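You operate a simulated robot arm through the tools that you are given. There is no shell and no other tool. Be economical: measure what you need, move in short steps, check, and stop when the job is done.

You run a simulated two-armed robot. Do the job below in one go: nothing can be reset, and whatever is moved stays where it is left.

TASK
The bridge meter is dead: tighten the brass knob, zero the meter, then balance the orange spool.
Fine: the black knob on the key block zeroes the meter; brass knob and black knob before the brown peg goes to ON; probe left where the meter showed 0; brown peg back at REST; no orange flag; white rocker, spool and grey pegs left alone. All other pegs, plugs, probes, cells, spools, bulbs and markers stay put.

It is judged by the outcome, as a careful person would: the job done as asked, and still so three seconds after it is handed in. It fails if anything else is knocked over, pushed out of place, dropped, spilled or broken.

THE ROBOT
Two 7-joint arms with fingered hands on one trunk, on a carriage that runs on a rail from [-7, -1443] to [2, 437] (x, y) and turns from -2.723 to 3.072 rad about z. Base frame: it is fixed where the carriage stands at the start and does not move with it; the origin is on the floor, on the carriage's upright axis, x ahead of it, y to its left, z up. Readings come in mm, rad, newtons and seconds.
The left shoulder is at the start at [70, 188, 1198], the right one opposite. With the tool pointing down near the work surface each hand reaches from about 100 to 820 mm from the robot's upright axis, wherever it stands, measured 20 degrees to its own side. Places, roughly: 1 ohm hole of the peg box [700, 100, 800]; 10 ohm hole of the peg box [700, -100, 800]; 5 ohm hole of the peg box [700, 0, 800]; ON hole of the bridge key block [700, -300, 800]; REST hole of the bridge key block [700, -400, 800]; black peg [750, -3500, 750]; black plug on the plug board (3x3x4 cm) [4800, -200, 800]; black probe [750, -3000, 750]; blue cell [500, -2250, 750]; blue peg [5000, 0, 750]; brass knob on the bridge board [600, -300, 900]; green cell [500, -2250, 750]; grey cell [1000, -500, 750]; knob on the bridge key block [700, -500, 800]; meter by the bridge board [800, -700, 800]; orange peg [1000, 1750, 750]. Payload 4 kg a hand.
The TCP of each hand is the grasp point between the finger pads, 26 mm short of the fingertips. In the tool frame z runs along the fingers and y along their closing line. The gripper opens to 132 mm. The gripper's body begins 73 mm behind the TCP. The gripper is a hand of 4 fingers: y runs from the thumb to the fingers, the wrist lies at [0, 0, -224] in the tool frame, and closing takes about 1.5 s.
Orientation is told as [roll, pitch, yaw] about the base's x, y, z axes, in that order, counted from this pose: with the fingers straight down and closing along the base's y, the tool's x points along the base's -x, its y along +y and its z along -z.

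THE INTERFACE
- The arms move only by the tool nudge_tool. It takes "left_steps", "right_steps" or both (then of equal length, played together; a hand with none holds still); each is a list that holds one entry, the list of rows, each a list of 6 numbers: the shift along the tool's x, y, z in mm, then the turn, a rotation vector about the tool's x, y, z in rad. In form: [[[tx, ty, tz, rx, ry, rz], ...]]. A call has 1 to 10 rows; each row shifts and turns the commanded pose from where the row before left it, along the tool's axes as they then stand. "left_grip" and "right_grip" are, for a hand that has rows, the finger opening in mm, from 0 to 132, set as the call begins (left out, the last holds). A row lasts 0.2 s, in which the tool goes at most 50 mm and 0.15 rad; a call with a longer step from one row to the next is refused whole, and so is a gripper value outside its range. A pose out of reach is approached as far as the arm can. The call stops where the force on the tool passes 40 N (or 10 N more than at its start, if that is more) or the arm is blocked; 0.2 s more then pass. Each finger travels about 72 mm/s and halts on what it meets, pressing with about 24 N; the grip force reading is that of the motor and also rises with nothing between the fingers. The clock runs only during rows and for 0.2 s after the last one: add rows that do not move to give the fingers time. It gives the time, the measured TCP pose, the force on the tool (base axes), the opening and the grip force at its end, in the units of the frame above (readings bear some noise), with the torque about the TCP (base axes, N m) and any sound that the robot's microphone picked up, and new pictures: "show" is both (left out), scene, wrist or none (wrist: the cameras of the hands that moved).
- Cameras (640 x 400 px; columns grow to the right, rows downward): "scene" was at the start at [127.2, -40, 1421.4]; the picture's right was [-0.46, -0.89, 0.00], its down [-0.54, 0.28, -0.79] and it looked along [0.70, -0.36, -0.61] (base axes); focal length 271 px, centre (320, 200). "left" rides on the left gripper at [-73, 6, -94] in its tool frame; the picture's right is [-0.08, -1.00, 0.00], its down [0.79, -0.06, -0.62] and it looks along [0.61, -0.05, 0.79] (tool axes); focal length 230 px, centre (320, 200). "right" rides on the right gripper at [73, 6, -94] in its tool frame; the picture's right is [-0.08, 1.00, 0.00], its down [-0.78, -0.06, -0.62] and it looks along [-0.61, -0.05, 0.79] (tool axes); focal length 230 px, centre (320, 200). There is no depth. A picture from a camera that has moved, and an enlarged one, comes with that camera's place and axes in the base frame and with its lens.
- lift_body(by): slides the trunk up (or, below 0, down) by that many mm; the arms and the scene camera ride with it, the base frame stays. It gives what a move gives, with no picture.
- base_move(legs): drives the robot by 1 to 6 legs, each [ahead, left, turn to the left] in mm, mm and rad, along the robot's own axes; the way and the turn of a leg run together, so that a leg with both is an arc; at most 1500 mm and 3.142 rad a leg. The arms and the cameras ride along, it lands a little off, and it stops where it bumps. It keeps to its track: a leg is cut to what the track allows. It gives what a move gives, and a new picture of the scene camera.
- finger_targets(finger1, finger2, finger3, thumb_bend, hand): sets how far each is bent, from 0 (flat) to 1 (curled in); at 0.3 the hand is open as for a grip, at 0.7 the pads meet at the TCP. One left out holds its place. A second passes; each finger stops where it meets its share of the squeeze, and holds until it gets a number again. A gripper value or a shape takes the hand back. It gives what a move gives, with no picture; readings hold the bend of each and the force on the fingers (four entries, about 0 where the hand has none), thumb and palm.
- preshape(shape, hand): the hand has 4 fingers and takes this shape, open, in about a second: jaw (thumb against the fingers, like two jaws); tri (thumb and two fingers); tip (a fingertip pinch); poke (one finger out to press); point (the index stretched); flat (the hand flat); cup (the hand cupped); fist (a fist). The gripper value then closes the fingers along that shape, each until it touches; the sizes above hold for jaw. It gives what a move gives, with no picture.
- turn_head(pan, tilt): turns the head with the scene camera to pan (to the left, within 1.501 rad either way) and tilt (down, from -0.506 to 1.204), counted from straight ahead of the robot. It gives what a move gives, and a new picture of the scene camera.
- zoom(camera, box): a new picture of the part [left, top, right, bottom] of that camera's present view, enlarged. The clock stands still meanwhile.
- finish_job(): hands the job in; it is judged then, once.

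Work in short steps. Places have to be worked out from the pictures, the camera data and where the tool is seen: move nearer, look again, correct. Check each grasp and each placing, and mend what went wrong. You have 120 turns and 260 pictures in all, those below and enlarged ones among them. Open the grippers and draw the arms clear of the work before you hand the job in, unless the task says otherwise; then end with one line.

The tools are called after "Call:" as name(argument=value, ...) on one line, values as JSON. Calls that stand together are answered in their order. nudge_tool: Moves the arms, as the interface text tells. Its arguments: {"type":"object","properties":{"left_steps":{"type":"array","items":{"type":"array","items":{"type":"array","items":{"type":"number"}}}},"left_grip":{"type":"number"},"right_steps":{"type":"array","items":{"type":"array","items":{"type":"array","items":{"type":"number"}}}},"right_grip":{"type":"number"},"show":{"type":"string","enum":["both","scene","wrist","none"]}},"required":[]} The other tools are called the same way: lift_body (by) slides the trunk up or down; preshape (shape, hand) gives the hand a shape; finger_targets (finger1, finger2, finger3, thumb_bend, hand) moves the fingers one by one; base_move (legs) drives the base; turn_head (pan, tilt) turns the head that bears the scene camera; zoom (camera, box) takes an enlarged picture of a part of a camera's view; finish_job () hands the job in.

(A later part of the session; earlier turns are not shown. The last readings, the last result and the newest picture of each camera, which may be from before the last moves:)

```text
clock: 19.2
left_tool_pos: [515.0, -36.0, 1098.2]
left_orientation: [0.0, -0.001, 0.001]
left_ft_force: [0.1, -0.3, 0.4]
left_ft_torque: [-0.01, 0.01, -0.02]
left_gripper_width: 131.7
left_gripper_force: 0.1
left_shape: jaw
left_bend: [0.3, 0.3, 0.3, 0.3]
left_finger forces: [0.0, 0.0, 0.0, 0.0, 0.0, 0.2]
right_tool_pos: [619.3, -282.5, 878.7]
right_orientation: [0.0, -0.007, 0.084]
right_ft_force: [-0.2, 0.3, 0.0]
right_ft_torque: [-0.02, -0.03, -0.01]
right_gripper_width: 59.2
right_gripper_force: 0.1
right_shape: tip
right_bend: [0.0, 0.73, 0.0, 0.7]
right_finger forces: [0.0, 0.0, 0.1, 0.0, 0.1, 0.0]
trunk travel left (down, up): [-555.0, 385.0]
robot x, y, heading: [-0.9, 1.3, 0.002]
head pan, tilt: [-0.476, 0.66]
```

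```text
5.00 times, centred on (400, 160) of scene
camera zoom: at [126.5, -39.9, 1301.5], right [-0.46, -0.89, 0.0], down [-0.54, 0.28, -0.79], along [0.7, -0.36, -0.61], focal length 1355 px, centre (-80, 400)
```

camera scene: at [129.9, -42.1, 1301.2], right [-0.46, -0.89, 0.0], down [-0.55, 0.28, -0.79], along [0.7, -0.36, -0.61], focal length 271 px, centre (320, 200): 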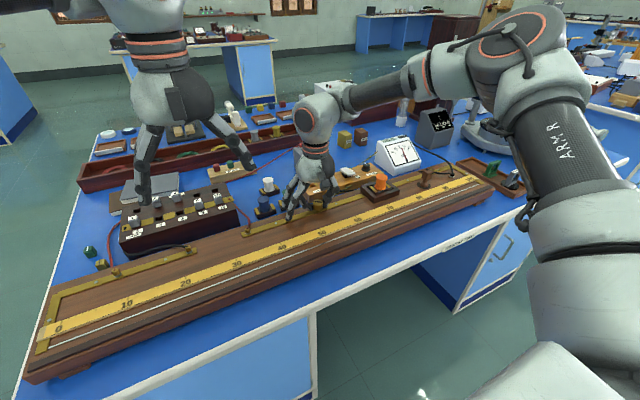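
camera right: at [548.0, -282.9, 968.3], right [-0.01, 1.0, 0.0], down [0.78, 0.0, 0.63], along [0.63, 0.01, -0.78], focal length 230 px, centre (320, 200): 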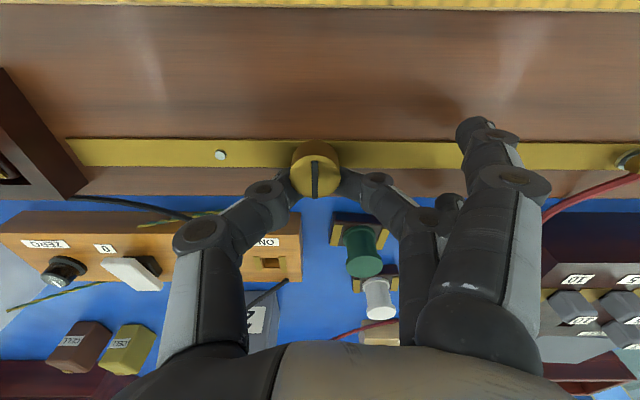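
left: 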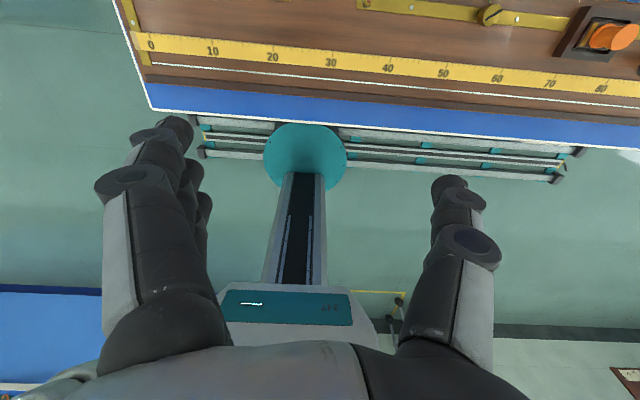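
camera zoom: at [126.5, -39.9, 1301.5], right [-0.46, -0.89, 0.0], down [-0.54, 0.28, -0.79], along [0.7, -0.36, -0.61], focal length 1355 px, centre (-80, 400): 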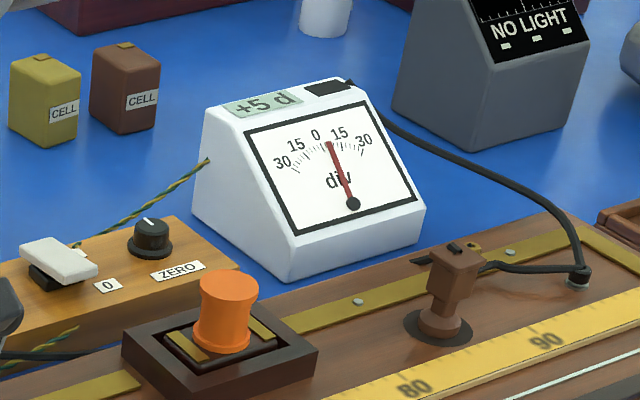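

The slot stays at 90°. I confirm with one more short turn from a fresh grip.

Call:
nudge_tool(right_steps=[[[0, -2.5, 3, 0, 0, 0], [0, 0, 0, 0, 0, -0.15], [0, 0, 0, 0, 0, -0.15], [0, 0, 0, 0, 0, -0.15], [0, 0, 0, 0, 0, -0.15], [0, 0, 0, 0, 0, -0.15], [0, 0, 0, 0, 0, 0]]], show="none")

Call:
zoom(camera="right", box=[200, 80, 440, 230])

Call:
nudge_tool(right_steps=[[[0, 0, 0, 0, 0, 0], [0, 0, 0, 0, 0, 0], [0, 0, 0, 0, 0, 0], [0, 0, 0, 0, 0, 0], [0, 0, 0, 0, 0, 0.1], [0, 0, 0, 0, 0, 0.1], [0, 0, 0, 0, 0, 0.1], [0, 0, 0, 0, 0, 0.1], [0, 0, 0, 0, 0, 0.1], [0, 0, 0, 0, 0, 0.1]]], right_grip=5, show="none")

Call:
zoom(camera="right", box=[200, 80, 440, 230])

```text
clock: 20.8
left_tool_pos: [515.1, -36.9, 1096.7]
left_orientation: [0.0, -0.001, 0.002]
left_ft_force: [0.7, -0.3, -0.2]
left_ft_torque: [-0.01, -0.01, 0.03]
left_gripper_width: 132.0
left_gripper_force: 0.1
left_shape: jaw
left_bend: [0.3, 0.3, 0.3, 0.3]
left_finger forces: [0.0, 0.0, 0.0, 0.0, 0.0, 0.1]
right_tool_pos: [619.7, -285.2, 873.5]
right_orientation: [-0.006, -0.005, 0.835]
right_ft_force: [0.3, 0.5, 0.0]
right_ft_torque: [0.01, 0.0, -0.03]
right_gripper_width: 59.0
right_gripper_force: 0.2
right_shape: tip
right_bend: [0.0, 0.73, 0.0, 0.7]
right_finger forces: [0.1, 0.0, 0.1, 0.0, 0.0, 0.0]
trunk travel left (down, up): [-555.0, 385.0]
robot x, y, heading: [-1.1, 1.0, -0.0]
head pan, tilt: [-0.476, 0.66]
```

```text
2.67 times, centred on (320, 155) of right
camera zoom: at [564.0, -335.5, 967.0], right [-0.69, 0.73, -0.01], down [0.57, 0.54, 0.62], along [0.46, 0.42, -0.78], focal length 614 px, centre (320, 320)
```

zoom: 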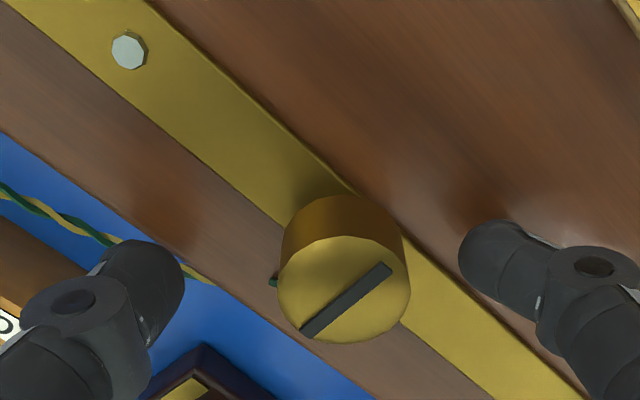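

```text
clock: 23.0
left_tool_pos: [517.5, -35.9, 1094.2]
left_orientation: [0.0, 0.001, 0.002]
left_ft_force: [-1.0, -0.6, -0.7]
left_ft_torque: [0.03, -0.03, 0.0]
left_gripper_width: 132.1
left_gripper_force: 0.0
left_shape: jaw
left_bend: [0.3, 0.3, 0.3, 0.3]
left_finger forces: [0.0, 0.0, 0.0, 0.1, 0.0, 0.1]
right_tool_pos: [625.1, -285.5, 875.0]
right_orientation: [-0.001, -0.01, 0.232]
right_ft_force: [20.7, 3.1, 0.4]
right_ft_torque: [0.08, -0.34, 0.31]
right_gripper_width: 14.7
right_gripper_force: 23.8
right_shape: tip
right_bend: [0.26, 0.73, 0.26, 0.7]
right_finger forces: [0.1, 16.9, 0.0, 0.0, 29.9, 0.0]
trunk travel left (down, up): [-555.0, 385.0]
robot x, y, heading: [3.5, -2.3, 0.005]
head pan, tilt: [-0.476, 0.66]
```

```text
2.67 times, centred on (320, 155) of right
camera zoom: at [548.4, -295.7, 966.7], right [-0.15, 0.99, 0.0], down [0.77, 0.12, 0.62], along [0.62, 0.1, -0.78], focal length 614 px, centre (320, 320)
```

zoom: 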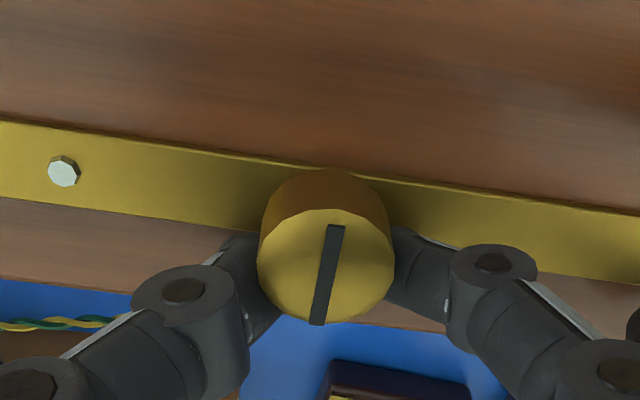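

The slot stayed put, so the brass knob is tight. I release it, rise and move toward the black knob.

Call:
nudge_tool(right_steps=[[[0, 0, 0, 0, 0, 0], [0, 0, 0, 0, 0, 0], [0, 0, 0, 0, 0, 0], [0, 0, -30, 0, 0, 0], [0, 0, -40, 0, 0, 0], [0, 0, -40, 0, 0, 0], [0, 0, -40, 0, 0, 0]]], right_grip=70, show="none")

Call:
finger_targets(hand="right", finger1=1.0, finger2=0.5, finger3=1.0, thumb_bend=0.5)

Call:
nudge_tool(right_steps=[[[-30, -35, 0, 0, 0, -0.13], [-30, -35, 0, 0, 0, -0.13], [-15, -40, 0, 0, 0, -0.13], [0, -40, 0, 0, 0, -0.13], [30, -20, 0, 0, 0, -0.13], [30, -20, 0, 0, 0, -0.13]]])

```text
clock: 24.6
left_tool_pos: [513.6, -35.8, 1097.9]
left_orientation: [0.001, -0.002, 0.003]
left_ft_force: [-0.3, 0.3, 0.2]
left_ft_torque: [-0.01, 0.0, -0.02]
left_gripper_width: 131.9
left_gripper_force: 0.0
left_shape: jaw
left_bend: [0.3, 0.3, 0.3, 0.3]
left_finger forces: [0.0, 0.0, 0.0, 0.0, 0.0, 0.1]
right_tool_pos: [618.2, -285.5, 1027.9]
right_orientation: [-0.002, -0.008, 0.234]
right_ft_force: [0.9, -0.2, -0.3]
right_ft_torque: [0.01, 0.01, 0.0]
right_gripper_width: 69.1
right_gripper_force: 0.0
right_shape: tip
right_bend: [0.0, 0.72, 0.0, 0.7]
right_finger forces: [0.1, 0.1, 0.0, 0.1, 0.0, 0.0]
trunk travel left (down, up): [-555.0, 385.0]
robot x, y, heading: [0.1, -0.7, 0.002]
head pan, tilt: [-0.476, 0.66]
```

```text
clock: 25.6
left_tool_pos: [513.8, -35.7, 1095.9]
left_orientation: [0.0, 0.0, 0.002]
left_ft_force: [0.2, 0.2, -0.5]
left_ft_torque: [0.02, -0.01, 0.0]
left_gripper_width: 131.8
left_gripper_force: 0.0
left_shape: jaw
left_bend: [0.3, 0.3, 0.3, 0.3]
left_finger forces: [0.0, 0.0, 0.1, 0.1, 0.0, 0.1]
right_tool_pos: [619.0, -285.0, 1027.1]
right_orientation: [0.0, -0.009, 0.234]
right_ft_force: [0.5, 0.1, -0.1]
right_ft_torque: [0.02, -0.05, 0.02]
right_gripper_width: 47.7
right_gripper_force: 0.0
right_shape: fingers
right_bend: [1.0, 0.5, 1.0, 0.5]
right_finger forces: [0.0, 0.0, 0.0, 0.0, 0.1, 0.0]
trunk travel left (down, up): [-555.0, 385.0]
robot x, y, heading: [-0.8, -0.4, 0.0]
head pan, tilt: [-0.476, 0.66]
```

```text
clock: 27.0
left_tool_pos: [515.6, -37.0, 1096.4]
left_orientation: [0.0, -0.001, 0.002]
left_ft_force: [0.4, -1.3, -0.8]
left_ft_torque: [0.0, -0.02, 0.0]
left_gripper_width: 131.8
left_gripper_force: 0.1
left_shape: jaw
left_bend: [0.3, 0.3, 0.3, 0.3]
left_finger forces: [0.0, 0.1, 0.0, 0.0, 0.1, 0.1]
right_tool_pos: [694.9, -480.5, 1019.8]
right_orientation: [-0.008, -0.005, 1.015]
right_ft_force: [0.6, -0.9, 0.4]
right_ft_torque: [-0.01, 0.01, -0.01]
right_gripper_width: 47.4
right_gripper_force: 0.1
right_shape: fingers
right_bend: [1.0, 0.5, 1.0, 0.5]
right_finger forces: [0.0, 0.0, 0.0, 0.1, 0.0, 0.0]
right hand out of reach, approached as far as the arm can: row 2, 3, 4
trunk travel left (down, up): [-555.0, 385.0]
robot x, y, heading: [-2.5, -3.5, -0.004]
head pan, tilt: [-0.476, 0.66]
camera scene: at [127.3, -40.7, 1301.4], right [-0.46, -0.89, 0.0], down [-0.54, 0.28, -0.79], along [0.7, -0.36, -0.61], focal length 271 px, centre (320, 200)
camera right: at [648.8, -537.8, 1111.9], right [-0.81, 0.59, -0.01], down [0.46, 0.63, 0.62], along [0.37, 0.5, -0.78], focal length 230 px, centre (320, 200)
```

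scene: 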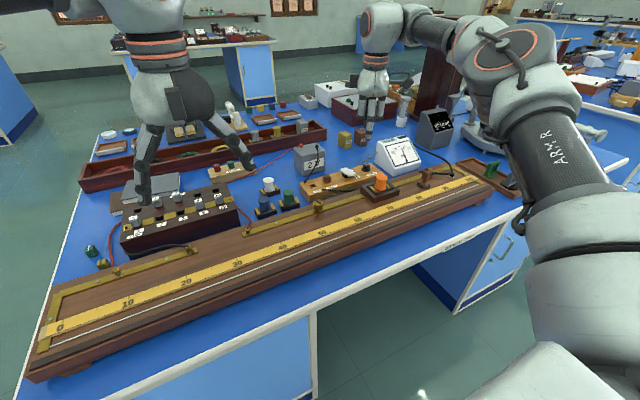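
right: 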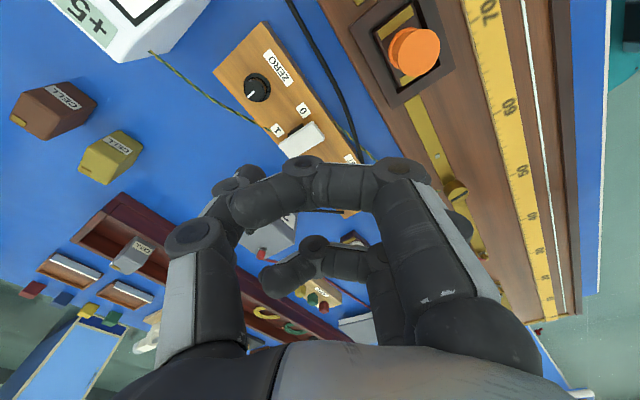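

Curled fingers block the view, so I go back to the tip shape. I turn the hand so the flat fingers point away (+x, free table) and the wrist camera looks toward the meter.

Call:
preshape(shape="tip", hand="right")

Call:
nudge_tool(right_steps=[[[0, 0, 0, 0, 0, 0.15], [0, 0, 0, 0, 0, 0.15], [0, 0, 0, 0, 0, 0.15], [0, 0, 0, 0, 0, 0.15], [0, 0, 0, 0, 0, 0.15], [0, 0, 0, 0, 0, 0.15], [0, 0, 0, 0, 0, 0.15], [0, 0, 0, 0, 0, 0.15], [0, 0, 0, 0, 0, 0.15], [0, 0, 0, 0, 0, 0.15]]], show="none")

Call:
nudge_tool(right_steps=[[[0, 0, 0, 0, 0, 0.137], [0, 0, 0, 0, 0, 0.137], [0, 0, 0, 0, 0, 0.137], [0, 0, 0, 0, 0, 0.137], [0, 0, 0, 0, 0, 0.137], [0, 0, 0, 0, 0, 0.137], [0, 0, 0, 0, 0, 0.137], [0, 0, 0, 0, 0, 0.137]]], right_grip=70, show="scene")

```text
clock: 27.9
left_tool_pos: [514.7, -36.3, 1095.9]
left_orientation: [0.0, -0.001, 0.001]
left_ft_force: [0.1, 0.6, 0.3]
left_ft_torque: [0.01, 0.0, 0.02]
left_gripper_width: 131.7
left_gripper_force: 0.0
left_shape: jaw
left_bend: [0.3, 0.3, 0.3, 0.3]
left_finger forces: [0.0, 0.0, 0.0, 0.1, 0.0, 0.0]
right_tool_pos: [694.6, -478.7, 1019.4]
right_orientation: [-0.008, -0.007, 1.014]
right_ft_force: [0.2, -0.2, -0.2]
right_ft_torque: [0.0, 0.01, 0.04]
right_gripper_width: 131.9
right_gripper_force: 0.0
right_shape: tip
right_bend: [0.0, 0.3, 0.0, 0.3]
right_finger forces: [0.0, 0.0, 0.1, 0.0, 0.0, 0.0]
trunk travel left (down, up): [-555.0, 385.0]
robot x, y, heading: [-1.1, -1.3, 0.005]
head pan, tilt: [-0.476, 0.66]
```

```text
clock: 30.1
left_tool_pos: [514.5, -36.2, 1096.0]
left_orientation: [0.0, 0.0, 0.004]
left_ft_force: [1.2, -0.1, 0.3]
left_ft_torque: [0.0, 0.0, 0.0]
left_gripper_width: 132.1
left_gripper_force: 0.1
left_shape: jaw
left_bend: [0.3, 0.3, 0.3, 0.3]
left_finger forces: [0.0, 0.0, 0.1, 0.0, 0.1, 0.0]
right_tool_pos: [695.1, -474.8, 1017.2]
right_orientation: [0.007, -0.007, -0.489]
right_ft_force: [0.9, 0.1, 0.8]
right_ft_torque: [-0.01, -0.01, 0.01]
right_gripper_width: 131.5
right_gripper_force: 0.1
right_shape: tip
right_bend: [0.0, 0.3, 0.0, 0.3]
right_finger forces: [0.0, 0.1, 0.0, 0.0, 0.0, 0.0]
trunk travel left (down, up): [-555.0, 385.0]
robot x, y, heading: [-1.6, 0.8, 0.001]
head pan, tilt: [-0.476, 0.66]
```

```text
clock: 31.9
left_tool_pos: [515.1, -35.6, 1095.9]
left_orientation: [0.002, -0.001, 0.002]
left_ft_force: [0.2, -0.5, 0.0]
left_ft_torque: [0.02, -0.02, 0.01]
left_gripper_width: 131.8
left_gripper_force: 0.1
left_shape: jaw
left_bend: [0.3, 0.3, 0.3, 0.3]
left_finger forces: [0.0, 0.0, 0.1, 0.0, 0.0, 0.0]
right_tool_pos: [694.7, -475.1, 1020.6]
right_orientation: [0.01, 0.0, -1.586]
right_ft_force: [-0.5, -0.6, -0.7]
right_ft_torque: [-0.02, 0.03, -0.02]
right_gripper_width: 70.8
right_gripper_force: 0.0
right_shape: tip
right_bend: [0.0, 0.72, 0.0, 0.7]
right_finger forces: [0.0, 0.1, 0.1, 0.0, 0.0, 0.1]
trunk travel left (down, up): [-555.0, 385.0]
robot x, y, heading: [-0.3, -0.1, 0.002]
head pan, tilt: [-0.476, 0.66]
camera scene: at [127.2, -39.9, 1301.4], right [-0.46, -0.89, 0.0], down [-0.54, 0.28, -0.79], along [0.7, -0.36, -0.61], focal length 271 px, centre (320, 200)
```

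scene: 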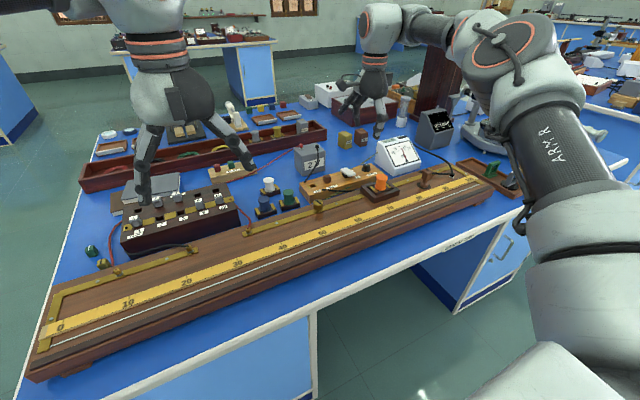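

Now I shift the hand +y, then drive the carriage 300 mm to the right.

Call:
nudge_tool(right_steps=[[[48, 0, 0, 0, 0, 0], [48, 0, 0, 0, 0, 0], [48, 0, 0, 0, 0, 0], [48, 0, 0, 0, 0, 0], [45, 0, 0, 0, 0, 0]]], show="none")

Call:
base_move(legs=[[0, -300, 0]])

Call:
zoom(camera="right", box=[0, 0, 640, 400])

```text
clock: 33.1
left_tool_pos: [516.0, -35.6, 1095.8]
left_orientation: [0.0, 0.001, 0.002]
left_ft_force: [0.1, -0.2, 0.4]
left_ft_torque: [-0.01, 0.0, -0.03]
left_gripper_width: 131.9
left_gripper_force: 0.1
left_shape: jaw
left_bend: [0.3, 0.3, 0.3, 0.3]
left_finger forces: [0.1, 0.1, 0.0, 0.1, 0.1, 0.0]
right_tool_pos: [694.2, -455.7, 1018.0]
right_orientation: [0.008, 0.002, -1.581]
right_ft_force: [-0.4, 0.1, -0.1]
right_ft_torque: [0.03, 0.01, 0.01]
right_gripper_width: 70.7
right_gripper_force: 0.1
right_shape: tip
right_bend: [0.0, 0.72, 0.0, 0.7]
right_finger forces: [0.0, 0.0, 0.0, 0.0, 0.0, 0.1]
right hand out of reach, approached as far as the arm can: row 1, 2, 3, 4, 5
trunk travel left (down, up): [-555.0, 385.0]
robot x, y, heading: [0.1, -1.3, -0.004]
head pan, tilt: [-0.476, 0.66]
```

```text
clock: 35.1
left_tool_pos: [514.3, -341.0, 1096.6]
left_orientation: [-0.001, 0.0, 0.005]
left_ft_force: [0.3, 0.9, 0.2]
left_ft_torque: [-0.03, -0.02, 0.01]
left_gripper_width: 131.8
left_gripper_force: 0.0
left_shape: jaw
left_bend: [0.3, 0.3, 0.3, 0.3]
left_finger forces: [0.0, 0.0, 0.0, 0.1, 0.1, 0.1]
right_tool_pos: [694.4, -760.6, 1018.9]
right_orientation: [0.009, 0.002, -1.577]
right_ft_force: [-0.5, -0.3, 0.0]
right_ft_torque: [0.01, 0.02, -0.03]
right_gripper_width: 71.1
right_gripper_force: 0.1
right_shape: tip
right_bend: [0.0, 0.72, 0.0, 0.7]
right_finger forces: [0.1, 0.1, 0.1, 0.0, 0.0, 0.0]
trunk travel left (down, up): [-555.0, 385.0]
robot x, y, heading: [-0.5, -309.2, 0.001]
head pan, tilt: [-0.476, 0.66]
camera scene: at [125.8, -345.6, 1301.4], right [-0.46, -0.89, 0.0], down [-0.55, 0.28, -0.79], along [0.7, -0.36, -0.61], focal length 271 px, centre (320, 200)
```

scene: 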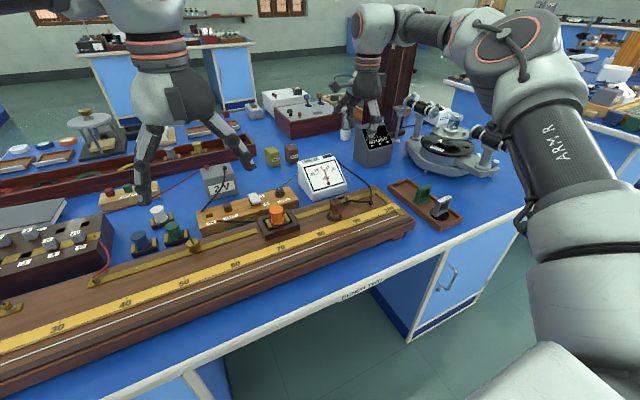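

```text
1.00 times, centred on (320, 200) of right (not enlarged: the box is as wide or as high as the picture)
camera zoom: at [697.4, -685.7, 1112.2], right [1.0, -0.08, 0.01], down [-0.07, -0.79, 0.61], along [-0.04, -0.61, -0.79], focal length 230 px, centre (320, 200)
```

zoom: 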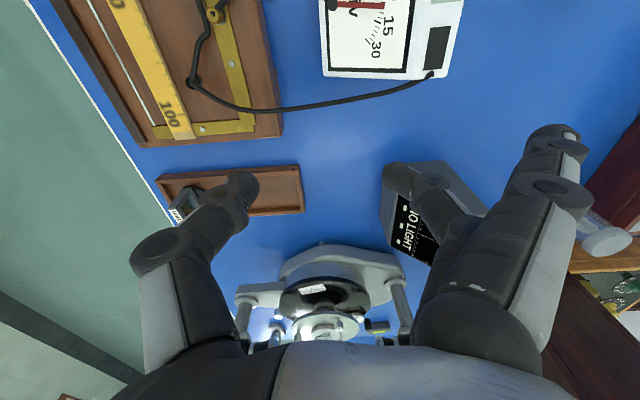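

The hand cannot reach left at this yaw. I turn it back counter-clockwise and approach the black knob that way.

Call:
nudge_tool(right_steps=[[[0, 0, 0, 0, 0, -0.15], [0, 0, 0, 0, 0, -0.15], [0, 0, 0, 0, 0, -0.15], [0, 0, 0, 0, 0, -0.15], [0, 0, 0, 0, 0, -0.15], [0, 0, 0, 0, 0, -0.15], [0, 0, 0, 0, 0, -0.15], [0, 0, 0, 0, 0, -0.15], [0, 0, 0, 0, 0, -0.15], [0, 0, 0, 0, 0, -0.15]]], show="none")

Call:
nudge_tool(right_steps=[[[0, 0, 0, 0, 0, -0.15], [0, 0, 0, 0, 0, -0.15], [0, 0, 0, 0, 0, -0.15], [0, 0, 0, 0, 0, -0.15], [0, 0, 0, 0, 0, -0.15], [0, 0, 0, 0, 0, -0.15], [0, 0, 0, 0, 0, -0.15]]])

```text
clock: 37.3
left_tool_pos: [513.0, -340.6, 1096.9]
left_orientation: [0.001, -0.001, 0.005]
left_ft_force: [-0.4, -0.8, -0.2]
left_ft_torque: [-0.02, 0.0, 0.05]
left_gripper_width: 132.0
left_gripper_force: 0.0
left_shape: jaw
left_bend: [0.3, 0.3, 0.3, 0.3]
left_finger forces: [0.1, 0.0, 0.0, 0.0, 0.1, 0.0]
right_tool_pos: [694.0, -759.3, 1019.3]
right_orientation: [0.003, -0.009, -0.076]
right_ft_force: [-0.6, 1.4, -0.7]
right_ft_torque: [-0.05, 0.02, 0.02]
right_gripper_width: 70.9
right_gripper_force: 0.1
right_shape: tip
right_bend: [0.0, 0.72, 0.0, 0.7]
right_finger forces: [0.0, 0.0, 0.0, 0.1, 0.0, 0.0]
trunk travel left (down, up): [-555.0, 385.0]
robot x, y, heading: [-4.5, -301.3, 0.003]
head pan, tilt: [-0.476, 0.66]
```

```text
clock: 38.9
left_tool_pos: [513.3, -341.2, 1097.0]
left_orientation: [0.001, -0.001, 0.005]
left_ft_force: [-0.2, 0.0, 0.2]
left_ft_torque: [0.0, 0.01, 0.02]
left_gripper_width: 132.0
left_gripper_force: 0.0
left_shape: jaw
left_bend: [0.3, 0.3, 0.3, 0.3]
left_finger forces: [0.0, 0.1, 0.0, 0.0, 0.0, 0.0]
right_tool_pos: [693.7, -758.6, 1017.7]
right_orientation: [-0.006, -0.007, 0.974]
right_ft_force: [-0.4, 0.1, 0.4]
right_ft_torque: [0.03, -0.01, 0.0]
right_gripper_width: 70.9
right_gripper_force: 0.0
right_shape: tip
right_bend: [0.0, 0.72, 0.0, 0.7]
right_finger forces: [0.0, 0.0, 0.1, 0.1, 0.0, 0.0]
trunk travel left (down, up): [-555.0, 385.0]
robot x, y, heading: [-1.7, -307.7, 0.008]
head pan, tilt: [-0.476, 0.66]
camera scene: at [125.9, -345.8, 1301.4], right [-0.46, -0.89, 0.0], down [-0.55, 0.28, -0.79], along [0.7, -0.36, -0.61], focal length 271 px, centre (320, 200)
camera right: at [645.0, -815.6, 1111.6], right [-0.78, 0.62, -0.01], down [0.49, 0.61, 0.62], along [0.39, 0.48, -0.78], focal length 230 px, centre (320, 200)
```

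scene: 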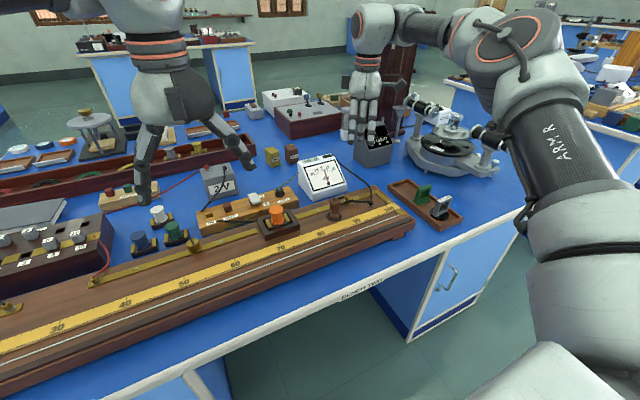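
right: 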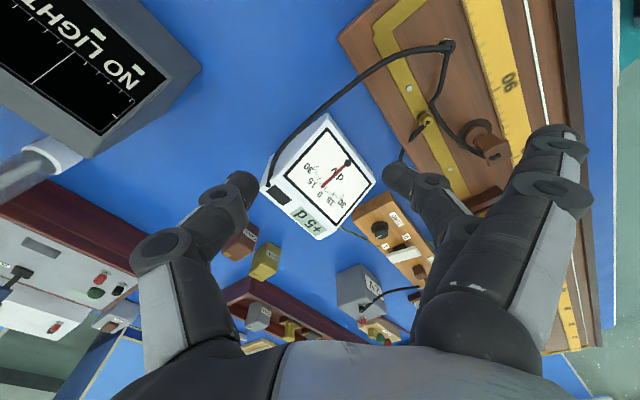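

I move the open hand over the black knob, which I estimate at about (742,-533).

Call:
nudge_tool(right_steps=[[[-43, 17, 0, 0, 0, 0], [-43, 17, 0, 0, 0, 0], [-43, 17, 0, 0, 0, 0], [-43, 17, 0, 0, 0, 0], [-42, 18, 20, 0, 0, 0]]])

Call:
zoom(camera="right", box=[200, 50, 440, 200])

```text
clock: 40.1
left_tool_pos: [513.6, -340.9, 1096.1]
left_orientation: [0.0, 0.001, 0.006]
left_ft_force: [0.5, 0.0, 0.4]
left_ft_torque: [-0.01, -0.03, 0.01]
left_gripper_width: 131.7
left_gripper_force: 0.0
left_shape: jaw
left_bend: [0.3, 0.3, 0.3, 0.3]
left_finger forces: [0.1, 0.0, 0.0, 0.0, 0.0, 0.0]
right_tool_pos: [658.3, -569.1, 987.6]
right_orientation: [-0.007, -0.008, 0.97]
right_ft_force: [-0.4, -0.3, -0.4]
right_ft_torque: [0.02, 0.02, 0.0]
right_gripper_width: 70.7
right_gripper_force: 0.1
right_shape: tip
right_bend: [0.0, 0.72, 0.0, 0.7]
right_finger forces: [0.0, 0.0, 0.0, 0.0, 0.0, 0.0]
right hand out of reach, approached as far as the arm can: row 2, 3, 4, 5
trunk travel left (down, up): [-555.0, 385.0]
robot x, y, heading: [-1.3, -308.7, 0.005]
head pan, tilt: [-0.476, 0.66]
camera scene: at [125.9, -345.5, 1301.5], right [-0.46, -0.89, 0.0], down [-0.55, 0.28, -0.79], along [0.7, -0.36, -0.61], focal length 271 px, centre (320, 200)
camera right: at [610.0, -626.0, 1080.7], right [-0.78, 0.63, -0.01], down [0.49, 0.61, 0.62], along [0.4, 0.48, -0.78], focal length 230 px, centre (320, 200)
```

scene: 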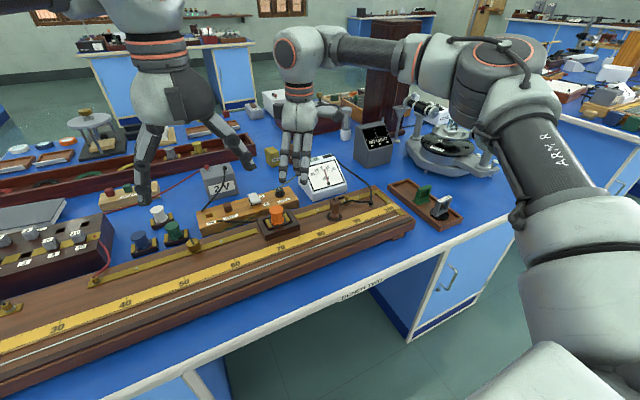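
right: 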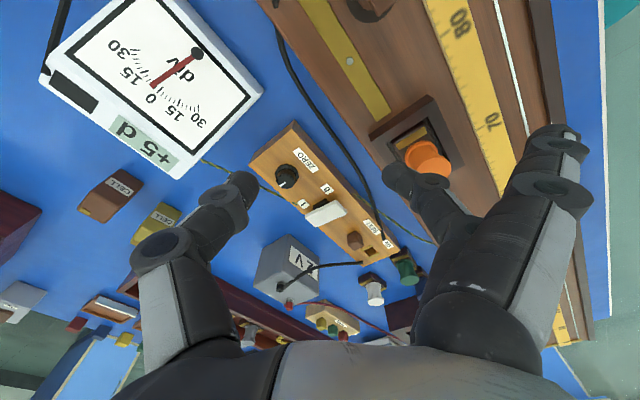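

```text
2.67 times, centred on (320, 125) of right
camera zoom: at [610.0, -626.0, 1080.7], right [-0.78, 0.63, -0.01], down [0.49, 0.61, 0.62], along [0.4, 0.48, -0.78], focal length 614 px, centre (320, 400)
```

zoom: 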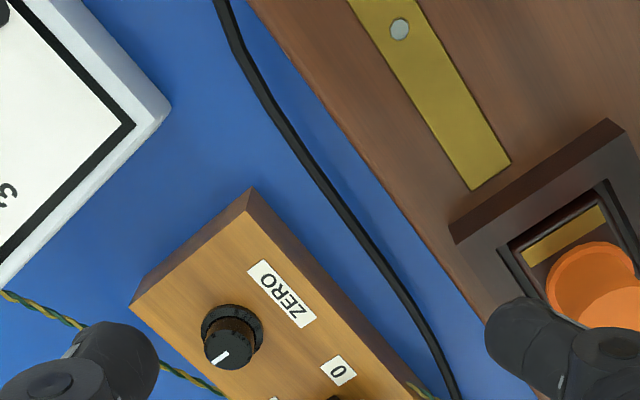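

The knob shows at (232,335) in the zoom. I bring the yaw nearer 0.4 and push toward the knob while lowering slightly, to see if that reaches.

Call:
nudge_tool(right_steps=[[[-20, -7, 5, 0, 0, 0.15], [-20, -7, 5, 0, 0, 0.15], [-20, -7, 5, 0, 0, 0.15], [-20, -7, 5, 0, 0, 0.15]]])

```text
clock: 41.1
left_tool_pos: [514.1, -341.2, 1095.5]
left_orientation: [0.001, 0.0, 0.006]
left_ft_force: [0.2, -0.7, 0.4]
left_ft_torque: [0.0, -0.01, -0.02]
left_gripper_width: 131.8
left_gripper_force: 0.0
left_shape: jaw
left_bend: [0.3, 0.3, 0.3, 0.3]
left_finger forces: [0.1, 0.0, 0.1, 0.0, 0.1, 0.0]
right_tool_pos: [664.6, -579.8, 969.1]
right_orientation: [-0.003, -0.009, 0.369]
right_ft_force: [0.1, -0.4, 1.3]
right_ft_torque: [-0.01, -0.01, 0.01]
right_gripper_width: 70.7
right_gripper_force: 0.0
right_shape: tip
right_bend: [0.0, 0.72, 0.0, 0.7]
right_finger forces: [0.1, 0.0, 0.1, 0.0, 0.0, 0.0]
right hand out of reach, approached as far as the arm can: row 1, 2, 3, 4
trunk travel left (down, up): [-555.0, 385.0]
robot x, y, heading: [-1.3, -304.2, 0.006]
head pan, tilt: [-0.476, 0.66]
camera scene: at [126.0, -345.9, 1301.4], right [-0.46, -0.89, 0.0], down [-0.55, 0.28, -0.79], along [0.7, -0.36, -0.61], focal length 271 px, centre (320, 200)
camera right: at [592.1, -600.2, 1061.8], right [-0.29, 0.96, 0.0], down [0.75, 0.23, 0.62], along [0.6, 0.18, -0.78], focal length 230 px, centre (320, 200)
```

scene: 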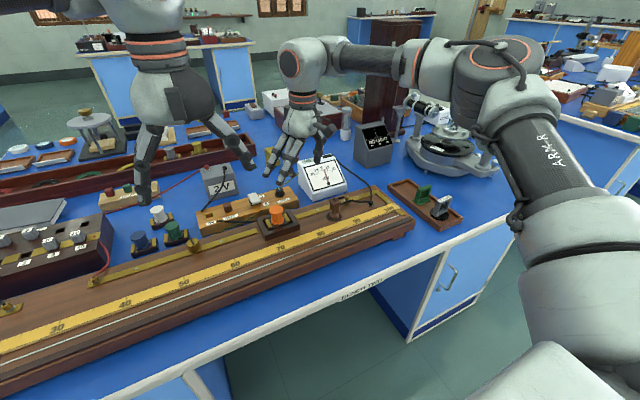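
right: 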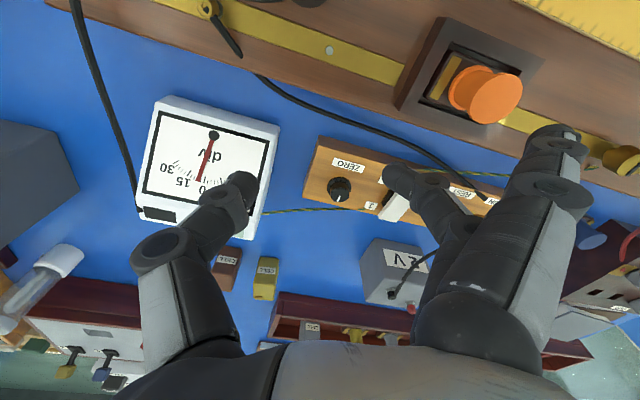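

The pose limits come from the arm's geometry. I bring the carriage opposite the knob and turn it 0.5 rad left, so the knob lies ahead and to the right at shorter reach.

Call:
base_move(legs=[[0, -225, 0.5]])

Call:
zoom(camera="right", box=[0, 0, 640, 400])

```text
clock: 43.0
left_tool_pos: [465.9, -293.7, 1096.7]
left_orientation: [0.0, -0.001, 0.509]
left_ft_force: [0.4, -0.3, 0.2]
left_ft_torque: [0.0, 0.03, 0.0]
left_gripper_width: 132.2
left_gripper_force: 0.0
left_shape: jaw
left_bend: [0.3, 0.3, 0.3, 0.3]
left_finger forces: [0.0, 0.0, 0.1, 0.1, 0.0, 0.0]
right_tool_pos: [712.5, -428.4, 970.8]
right_orientation: [-0.002, -0.011, 0.876]
right_ft_force: [0.6, -0.1, -0.4]
right_ft_torque: [0.01, 0.0, 0.01]
right_gripper_width: 70.4
right_gripper_force: 0.2
right_shape: tip
right_bend: [0.0, 0.72, 0.0, 0.7]
right_finger forces: [0.1, 0.0, 0.1, 0.0, 0.0, 0.0]
trunk travel left (down, up): [-555.0, 385.0]
robot x, y, heading: [0.0, -512.1, 0.503]
head pan, tilt: [-0.476, 0.66]
camera scene: at [128.0, -484.7, 1301.4], right [0.03, -1.0, 0.0], down [-0.61, -0.02, -0.79], along [0.79, 0.03, -0.61], focal length 271 px, centre (320, 200)
```

scene: 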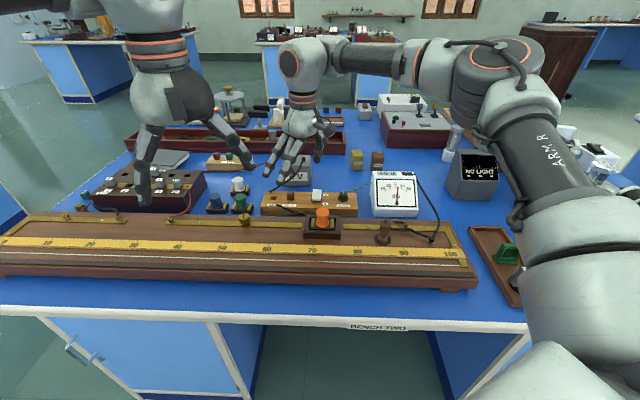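

```text
1.00 times, centred on (320, 200) of right (not enlarged: the box is as wide or as high as the picture)
camera zoom: at [659.3, -480.8, 1061.9], right [-0.72, 0.7, 0.0], down [0.54, 0.56, 0.63], along [0.44, 0.45, -0.78], focal length 230 px, centre (320, 200)
```

zoom: 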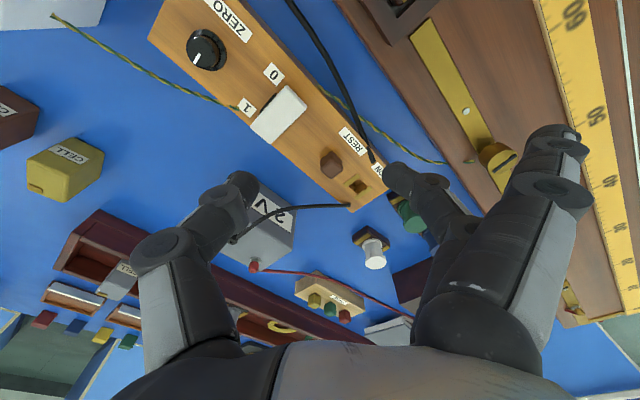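

The two views agree that the black knob's top is at about (743,-532,836). I move above it and turn to yaw of about 1.4.

Call:
nudge_tool(right_steps=[[[20, -30, 0, 0, 0, 0], [20, -30, 0, 0, 0, 0], [20, -30, 10, 0, 0, 0], [0, 0, 15, 0, 0, -0.13], [0, 0, 15, 0, 0, -0.13], [0, 0, 0, 0, 0, -0.13], [0, 0, 0, 0, 0, -0.13]]])

Call:
zoom(camera="right", box=[200, 80, 440, 230])

Call:
zoom(camera="scene", box=[250, 120, 450, 245])

```text
clock: 44.6
left_tool_pos: [464.6, -293.3, 1096.6]
left_orientation: [0.0, 0.001, 0.508]
left_ft_force: [-0.6, -0.2, 0.1]
left_ft_torque: [-0.03, 0.0, -0.02]
left_gripper_width: 131.9
left_gripper_force: 0.0
left_shape: jaw
left_bend: [0.3, 0.3, 0.3, 0.3]
left_finger forces: [0.0, 0.1, 0.1, 0.1, 0.0, 0.0]
right_tool_pos: [742.8, -533.8, 928.9]
right_orientation: [-0.008, -0.009, 1.396]
right_ft_force: [0.4, 0.2, -1.1]
right_ft_torque: [0.01, 0.0, -0.01]
right_gripper_width: 70.8
right_gripper_force: 0.1
right_shape: tip
right_bend: [0.0, 0.72, 0.0, 0.7]
right_finger forces: [0.0, 0.0, 0.1, 0.0, 0.0, 0.1]
trunk travel left (down, up): [-555.0, 385.0]
robot x, y, heading: [-3.7, -514.0, 0.51]
head pan, tilt: [-0.476, 0.66]
camera scene: at [128.1, -484.7, 1301.4], right [0.03, -1.0, 0.0], down [-0.61, -0.02, -0.79], along [0.79, 0.03, -0.61], focal length 271 px, centre (320, 200)
camera right: at [722.8, -603.4, 1021.1], right [-0.97, 0.25, -0.01], down [0.19, 0.76, 0.62], along [0.16, 0.6, -0.78], focal length 230 px, centre (320, 200)
```

scene: 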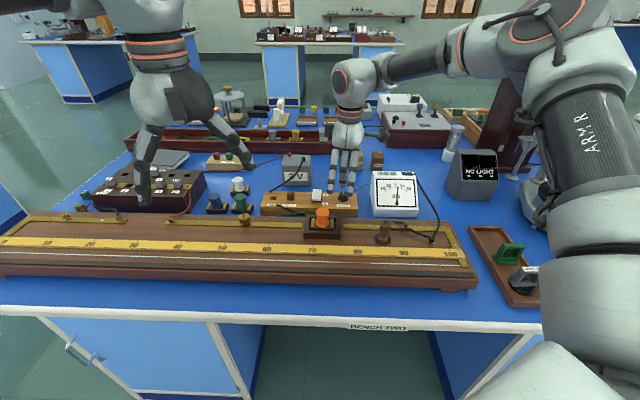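
right: 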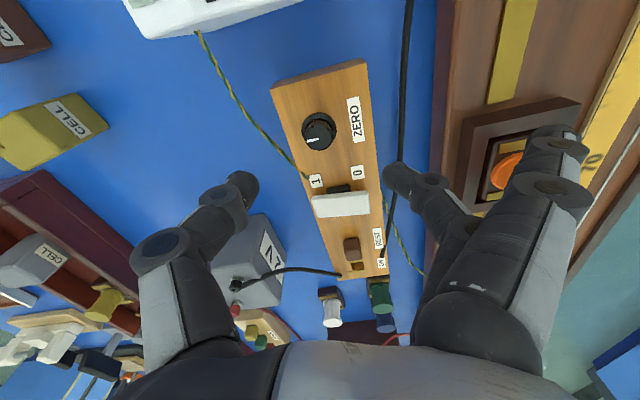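

```text
2.67 times, centred on (320, 155) of right
camera zoom: at [722.8, -603.4, 1021.1], right [-0.97, 0.25, -0.01], down [0.19, 0.76, 0.62], along [0.16, 0.6, -0.78], focal length 614 px, centre (320, 320)
```

zoom: 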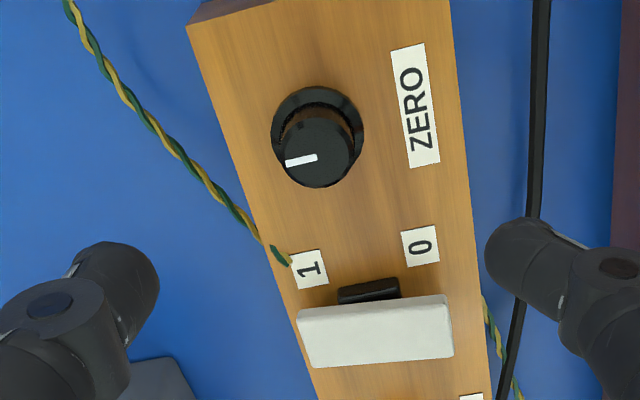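

```text
3.20 times, centred on (350, 182) of scene
camera zoom: at [128.1, -484.7, 1301.4], right [0.03, -1.0, 0.0], down [-0.61, -0.02, -0.79], along [0.79, 0.03, -0.61], focal length 867 px, centre (224, 256)
```

zoom: 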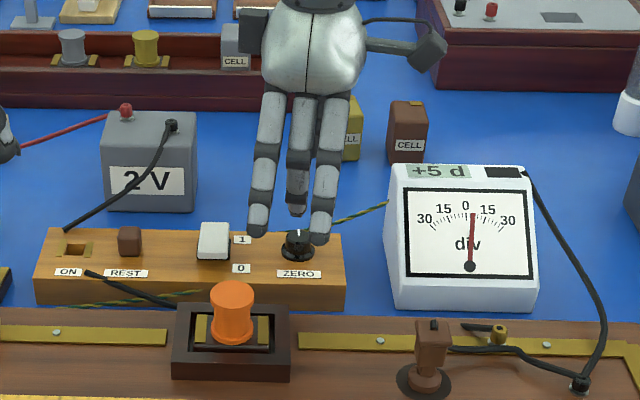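

The view is clear. I curl the outer fingers so they stay off the rocker and frame, and lower in steps.

Call:
finger_targets(hand="right", finger1=1.0, finger2=0.52, finger3=1.0, thumb_bend=0.52)

Call:
nudge_tool(right_steps=[[[-3.4, 0, 20, 0, 0, 0], [0, 0, 25, 0, 0, 0]]])

Call:
zoom(camera="scene", box=[290, 145, 410, 220])

```text
clock: 45.6
left_tool_pos: [465.0, -292.6, 1096.6]
left_orientation: [0.001, 0.001, 0.509]
left_ft_force: [0.2, 0.2, -0.1]
left_ft_torque: [-0.02, -0.02, 0.0]
left_gripper_width: 132.1
left_gripper_force: 0.0
left_shape: jaw
left_bend: [0.3, 0.3, 0.3, 0.3]
left_finger forces: [0.1, 0.0, 0.0, 0.1, 0.1, 0.0]
right_tool_pos: [743.8, -533.3, 928.0]
right_orientation: [-0.006, -0.009, 1.395]
right_ft_force: [-0.3, -0.3, 1.1]
right_ft_torque: [0.0, 0.01, -0.02]
right_gripper_width: 46.5
right_gripper_force: 0.0
right_shape: fingers
right_bend: [1.0, 0.52, 1.0, 0.52]
right_finger forces: [0.1, 0.0, 0.0, 0.0, 0.0, 0.1]
trunk travel left (down, up): [-555.0, 385.0]
robot x, y, heading: [-3.3, -509.8, 0.51]
head pan, tilt: [-0.476, 0.66]
```

```text
clock: 46.2
left_tool_pos: [466.4, -292.7, 1096.0]
left_orientation: [0.0, 0.0, 0.51]
left_ft_force: [-0.3, -0.1, 0.0]
left_ft_torque: [0.01, -0.01, 0.01]
left_gripper_width: 131.7
left_gripper_force: 0.0
left_shape: jaw
left_bend: [0.3, 0.3, 0.3, 0.3]
left_finger forces: [0.1, 0.0, 0.1, 0.0, 0.1, 0.0]
right_tool_pos: [743.5, -527.7, 883.4]
right_orientation: [-0.007, -0.009, 1.396]
right_ft_force: [0.0, 0.2, -0.4]
right_ft_torque: [-0.01, 0.02, 0.01]
right_gripper_width: 46.4
right_gripper_force: 0.1
right_shape: fingers
right_bend: [1.0, 0.52, 1.0, 0.52]
right_finger forces: [0.0, 0.0, 0.1, 0.1, 0.1, 0.0]
trunk travel left (down, up): [-555.0, 385.0]
robot x, y, heading: [-5.5, -512.7, 0.505]
head pan, tilt: [-0.476, 0.66]
camera scene: at [128.5, -484.9, 1301.4], right [0.03, -1.0, 0.0], down [-0.61, -0.02, -0.79], along [0.79, 0.03, -0.61], focal length 271 px, centre (320, 200)
camera right: at [722.2, -597.9, 974.9], right [-0.97, 0.25, -0.01], down [0.19, 0.76, 0.62], along [0.16, 0.6, -0.78], focal length 230 px, centre (320, 200)
```

scene: 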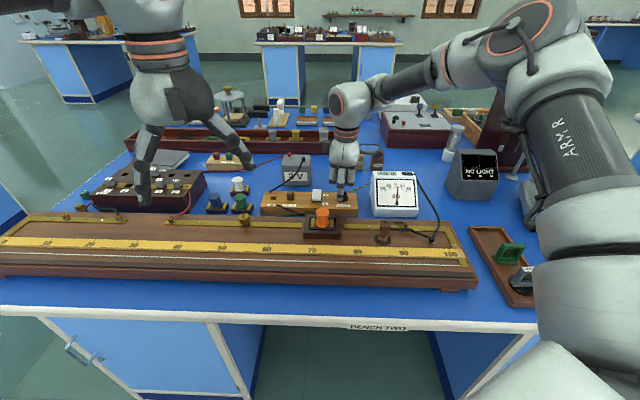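
right: 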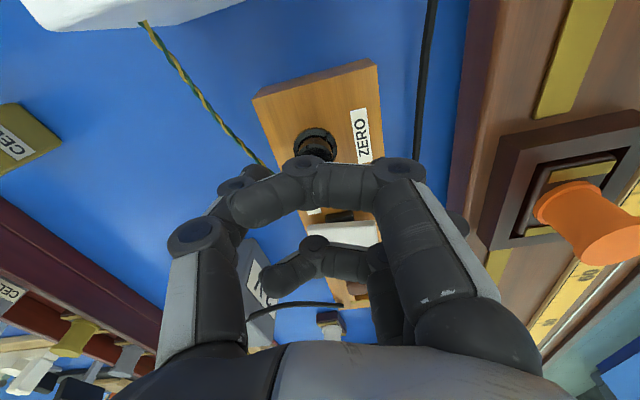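

```text
5.33 times, centred on (350, 182) of scene
camera zoom: at [128.5, -484.9, 1301.4], right [0.03, -1.0, 0.0], down [-0.61, -0.02, -0.79], along [0.79, 0.03, -0.61], focal length 1446 px, centre (160, 293)
```

zoom: 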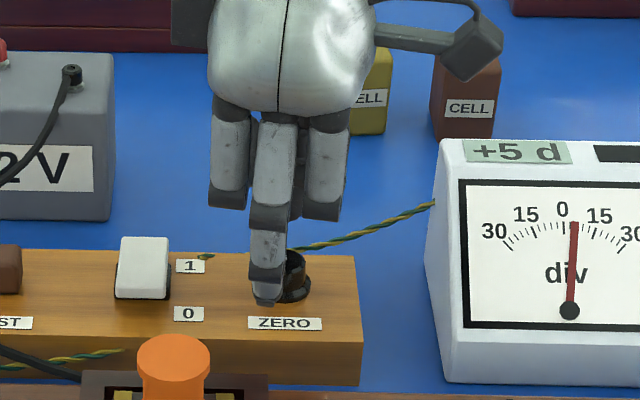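

The scene view puts the knob about 4 mm further in -y than the TCP. I correct that and lower to grip height.

Call:
nudge_tool(right_steps=[[[4.5, 0, 10, 0, 0, 0], [0, 0, 13, 0, 0, 0], [0, 0, 10, 0, 0, 0]]], show="none")

Call:
zoom(camera="scene", box=[290, 145, 410, 220])

```text
clock: 47.0
left_tool_pos: [459.7, -291.6, 1100.1]
left_orientation: [-0.004, -0.006, 0.51]
left_ft_force: [-0.3, 0.4, -0.7]
left_ft_torque: [-0.01, 0.02, 0.01]
left_gripper_width: 131.9
left_gripper_force: 0.0
left_shape: jaw
left_bend: [0.3, 0.3, 0.3, 0.3]
left_finger forces: [0.0, 0.0, 0.1, 0.0, 0.0, 0.0]
right_tool_pos: [739.1, -529.3, 859.8]
right_orientation: [-0.015, -0.015, 1.398]
right_ft_force: [-5.0, -3.7, 41.1]
right_ft_torque: [0.04, 1.33, 0.11]
right_gripper_width: 46.4
right_gripper_force: 20.5
right_shape: fingers
right_bend: [1.0, 0.68, 1.0, 0.52]
right_finger forces: [0.1, 37.9, 0.0, 0.1, 3.0, 0.0]
trunk travel left (down, up): [-555.0, 385.0]
robot x, y, heading: [-5.0, -510.8, 0.513]
head pan, tilt: [-0.476, 0.66]
```

```text
5.33 times, centred on (350, 182) of scene
camera zoom: at [121.5, -484.8, 1302.9], right [0.03, -1.0, 0.0], down [-0.61, -0.02, -0.79], along [0.79, 0.03, -0.61], focal length 1446 px, centre (160, 293)
```

zoom: 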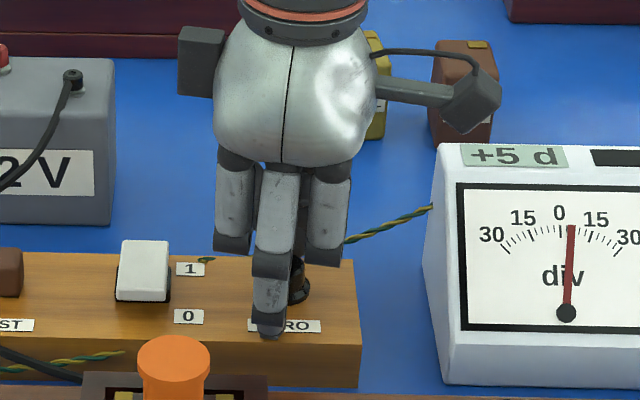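

Finger 2's tip touched the block top early, so I lift 14 mm at once and check.

Call:
nudge_tool(right_steps=[[[0, 0, -7, 0, 0, 0], [0, 0, -7, 0, 0, 0], [0, 0, 0, 0, 0, 0]]], show="wrist")

Call:
zoom(camera="scene", box=[250, 145, 410, 245])

```text
clock: 47.8
left_tool_pos: [466.0, -291.9, 1095.5]
left_orientation: [-0.002, -0.002, 0.509]
left_ft_force: [-0.3, 0.5, -0.5]
left_ft_torque: [0.03, -0.01, 0.02]
left_gripper_width: 132.0
left_gripper_force: 0.1
left_shape: jaw
left_bend: [0.3, 0.3, 0.3, 0.3]
left_finger forces: [0.0, 0.0, 0.0, 0.1, 0.1, 0.1]
right_tool_pos: [742.0, -533.4, 863.9]
right_orientation: [-0.005, -0.006, 1.398]
right_ft_force: [0.0, 0.6, 0.5]
right_ft_torque: [0.03, -0.01, -0.01]
right_gripper_width: 46.5
right_gripper_force: 0.1
right_shape: fingers
right_bend: [1.0, 0.52, 1.0, 0.52]
right_finger forces: [0.1, 0.0, 0.0, 0.0, 0.0, 0.1]
trunk travel left (down, up): [-555.0, 385.0]
robot x, y, heading: [-2.9, -511.5, 0.507]
head pan, tilt: [-0.476, 0.66]
camera right: at [722.1, -605.0, 956.4], right [-0.97, 0.25, -0.01], down [0.19, 0.76, 0.62], along [0.16, 0.6, -0.78], focal length 230 px, centre (320, 200)
```

right: 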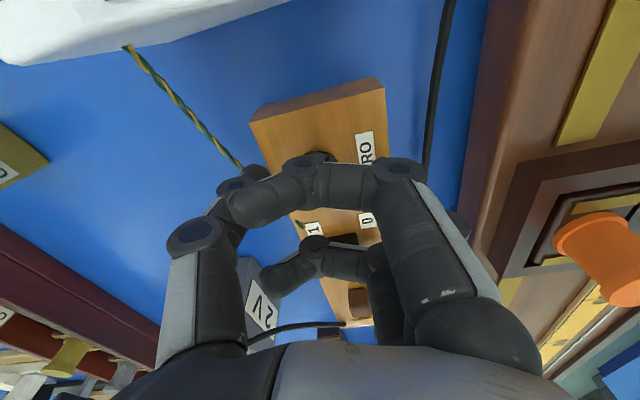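

```text
4.00 times, centred on (330, 195) of scene
camera zoom: at [128.0, -485.0, 1301.1], right [0.03, -1.0, 0.0], down [-0.61, -0.02, -0.79], along [0.79, 0.02, -0.61], focal length 1084 px, centre (280, 220)
```

zoom: 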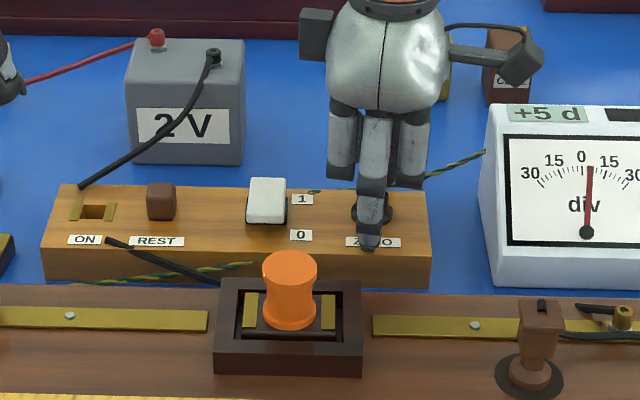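

The finger is now in line with the knob and clear of the block. I close the thumb and finger 2 on it.

Call:
finger_targets(hand="right", finger2=0.7, thumb_bend=0.7)

Call:
zoom(camera="scene", box=[290, 145, 410, 220])

```text
clock: 48.8
left_tool_pos: [466.6, -293.5, 1096.9]
left_orientation: [0.0, 0.0, 0.508]
left_ft_force: [-0.2, 0.2, 1.1]
left_ft_torque: [-0.01, -0.02, 0.0]
left_gripper_width: 132.0
left_gripper_force: 0.2
left_shape: jaw
left_bend: [0.3, 0.3, 0.3, 0.3]
left_finger forces: [0.1, 0.1, 0.1, 0.0, 0.1, 0.1]
right_tool_pos: [744.1, -533.3, 863.8]
right_orientation: [-0.005, -0.009, 1.396]
right_ft_force: [3.3, -3.1, -5.1]
right_ft_torque: [-0.1, 0.02, -0.02]
right_gripper_width: 40.5
right_gripper_force: 6.4
right_shape: fingers
right_bend: [1.0, 0.65, 1.0, 0.66]
right_finger forces: [0.0, 4.6, 0.0, 0.0, 8.3, 0.0]
trunk travel left (down, up): [-555.0, 385.0]
robot x, y, heading: [-3.5, -514.7, 0.508]
head pan, tilt: [-0.476, 0.66]
```

```text
5.33 times, centred on (350, 182) of scene
camera zoom: at [129.3, -485.4, 1301.3], right [0.03, -1.0, 0.0], down [-0.61, -0.02, -0.79], along [0.79, 0.03, -0.61], focal length 1446 px, centre (160, 293)
```

zoom: 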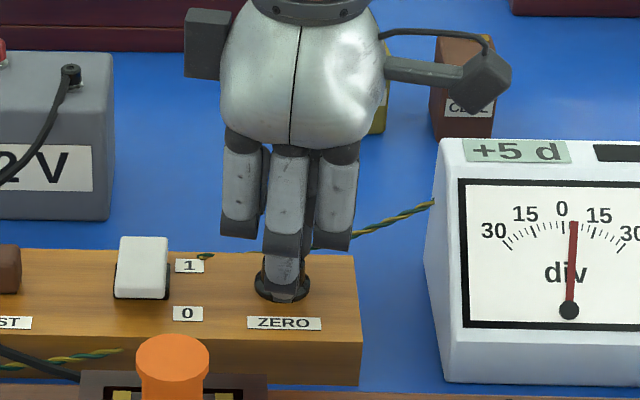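

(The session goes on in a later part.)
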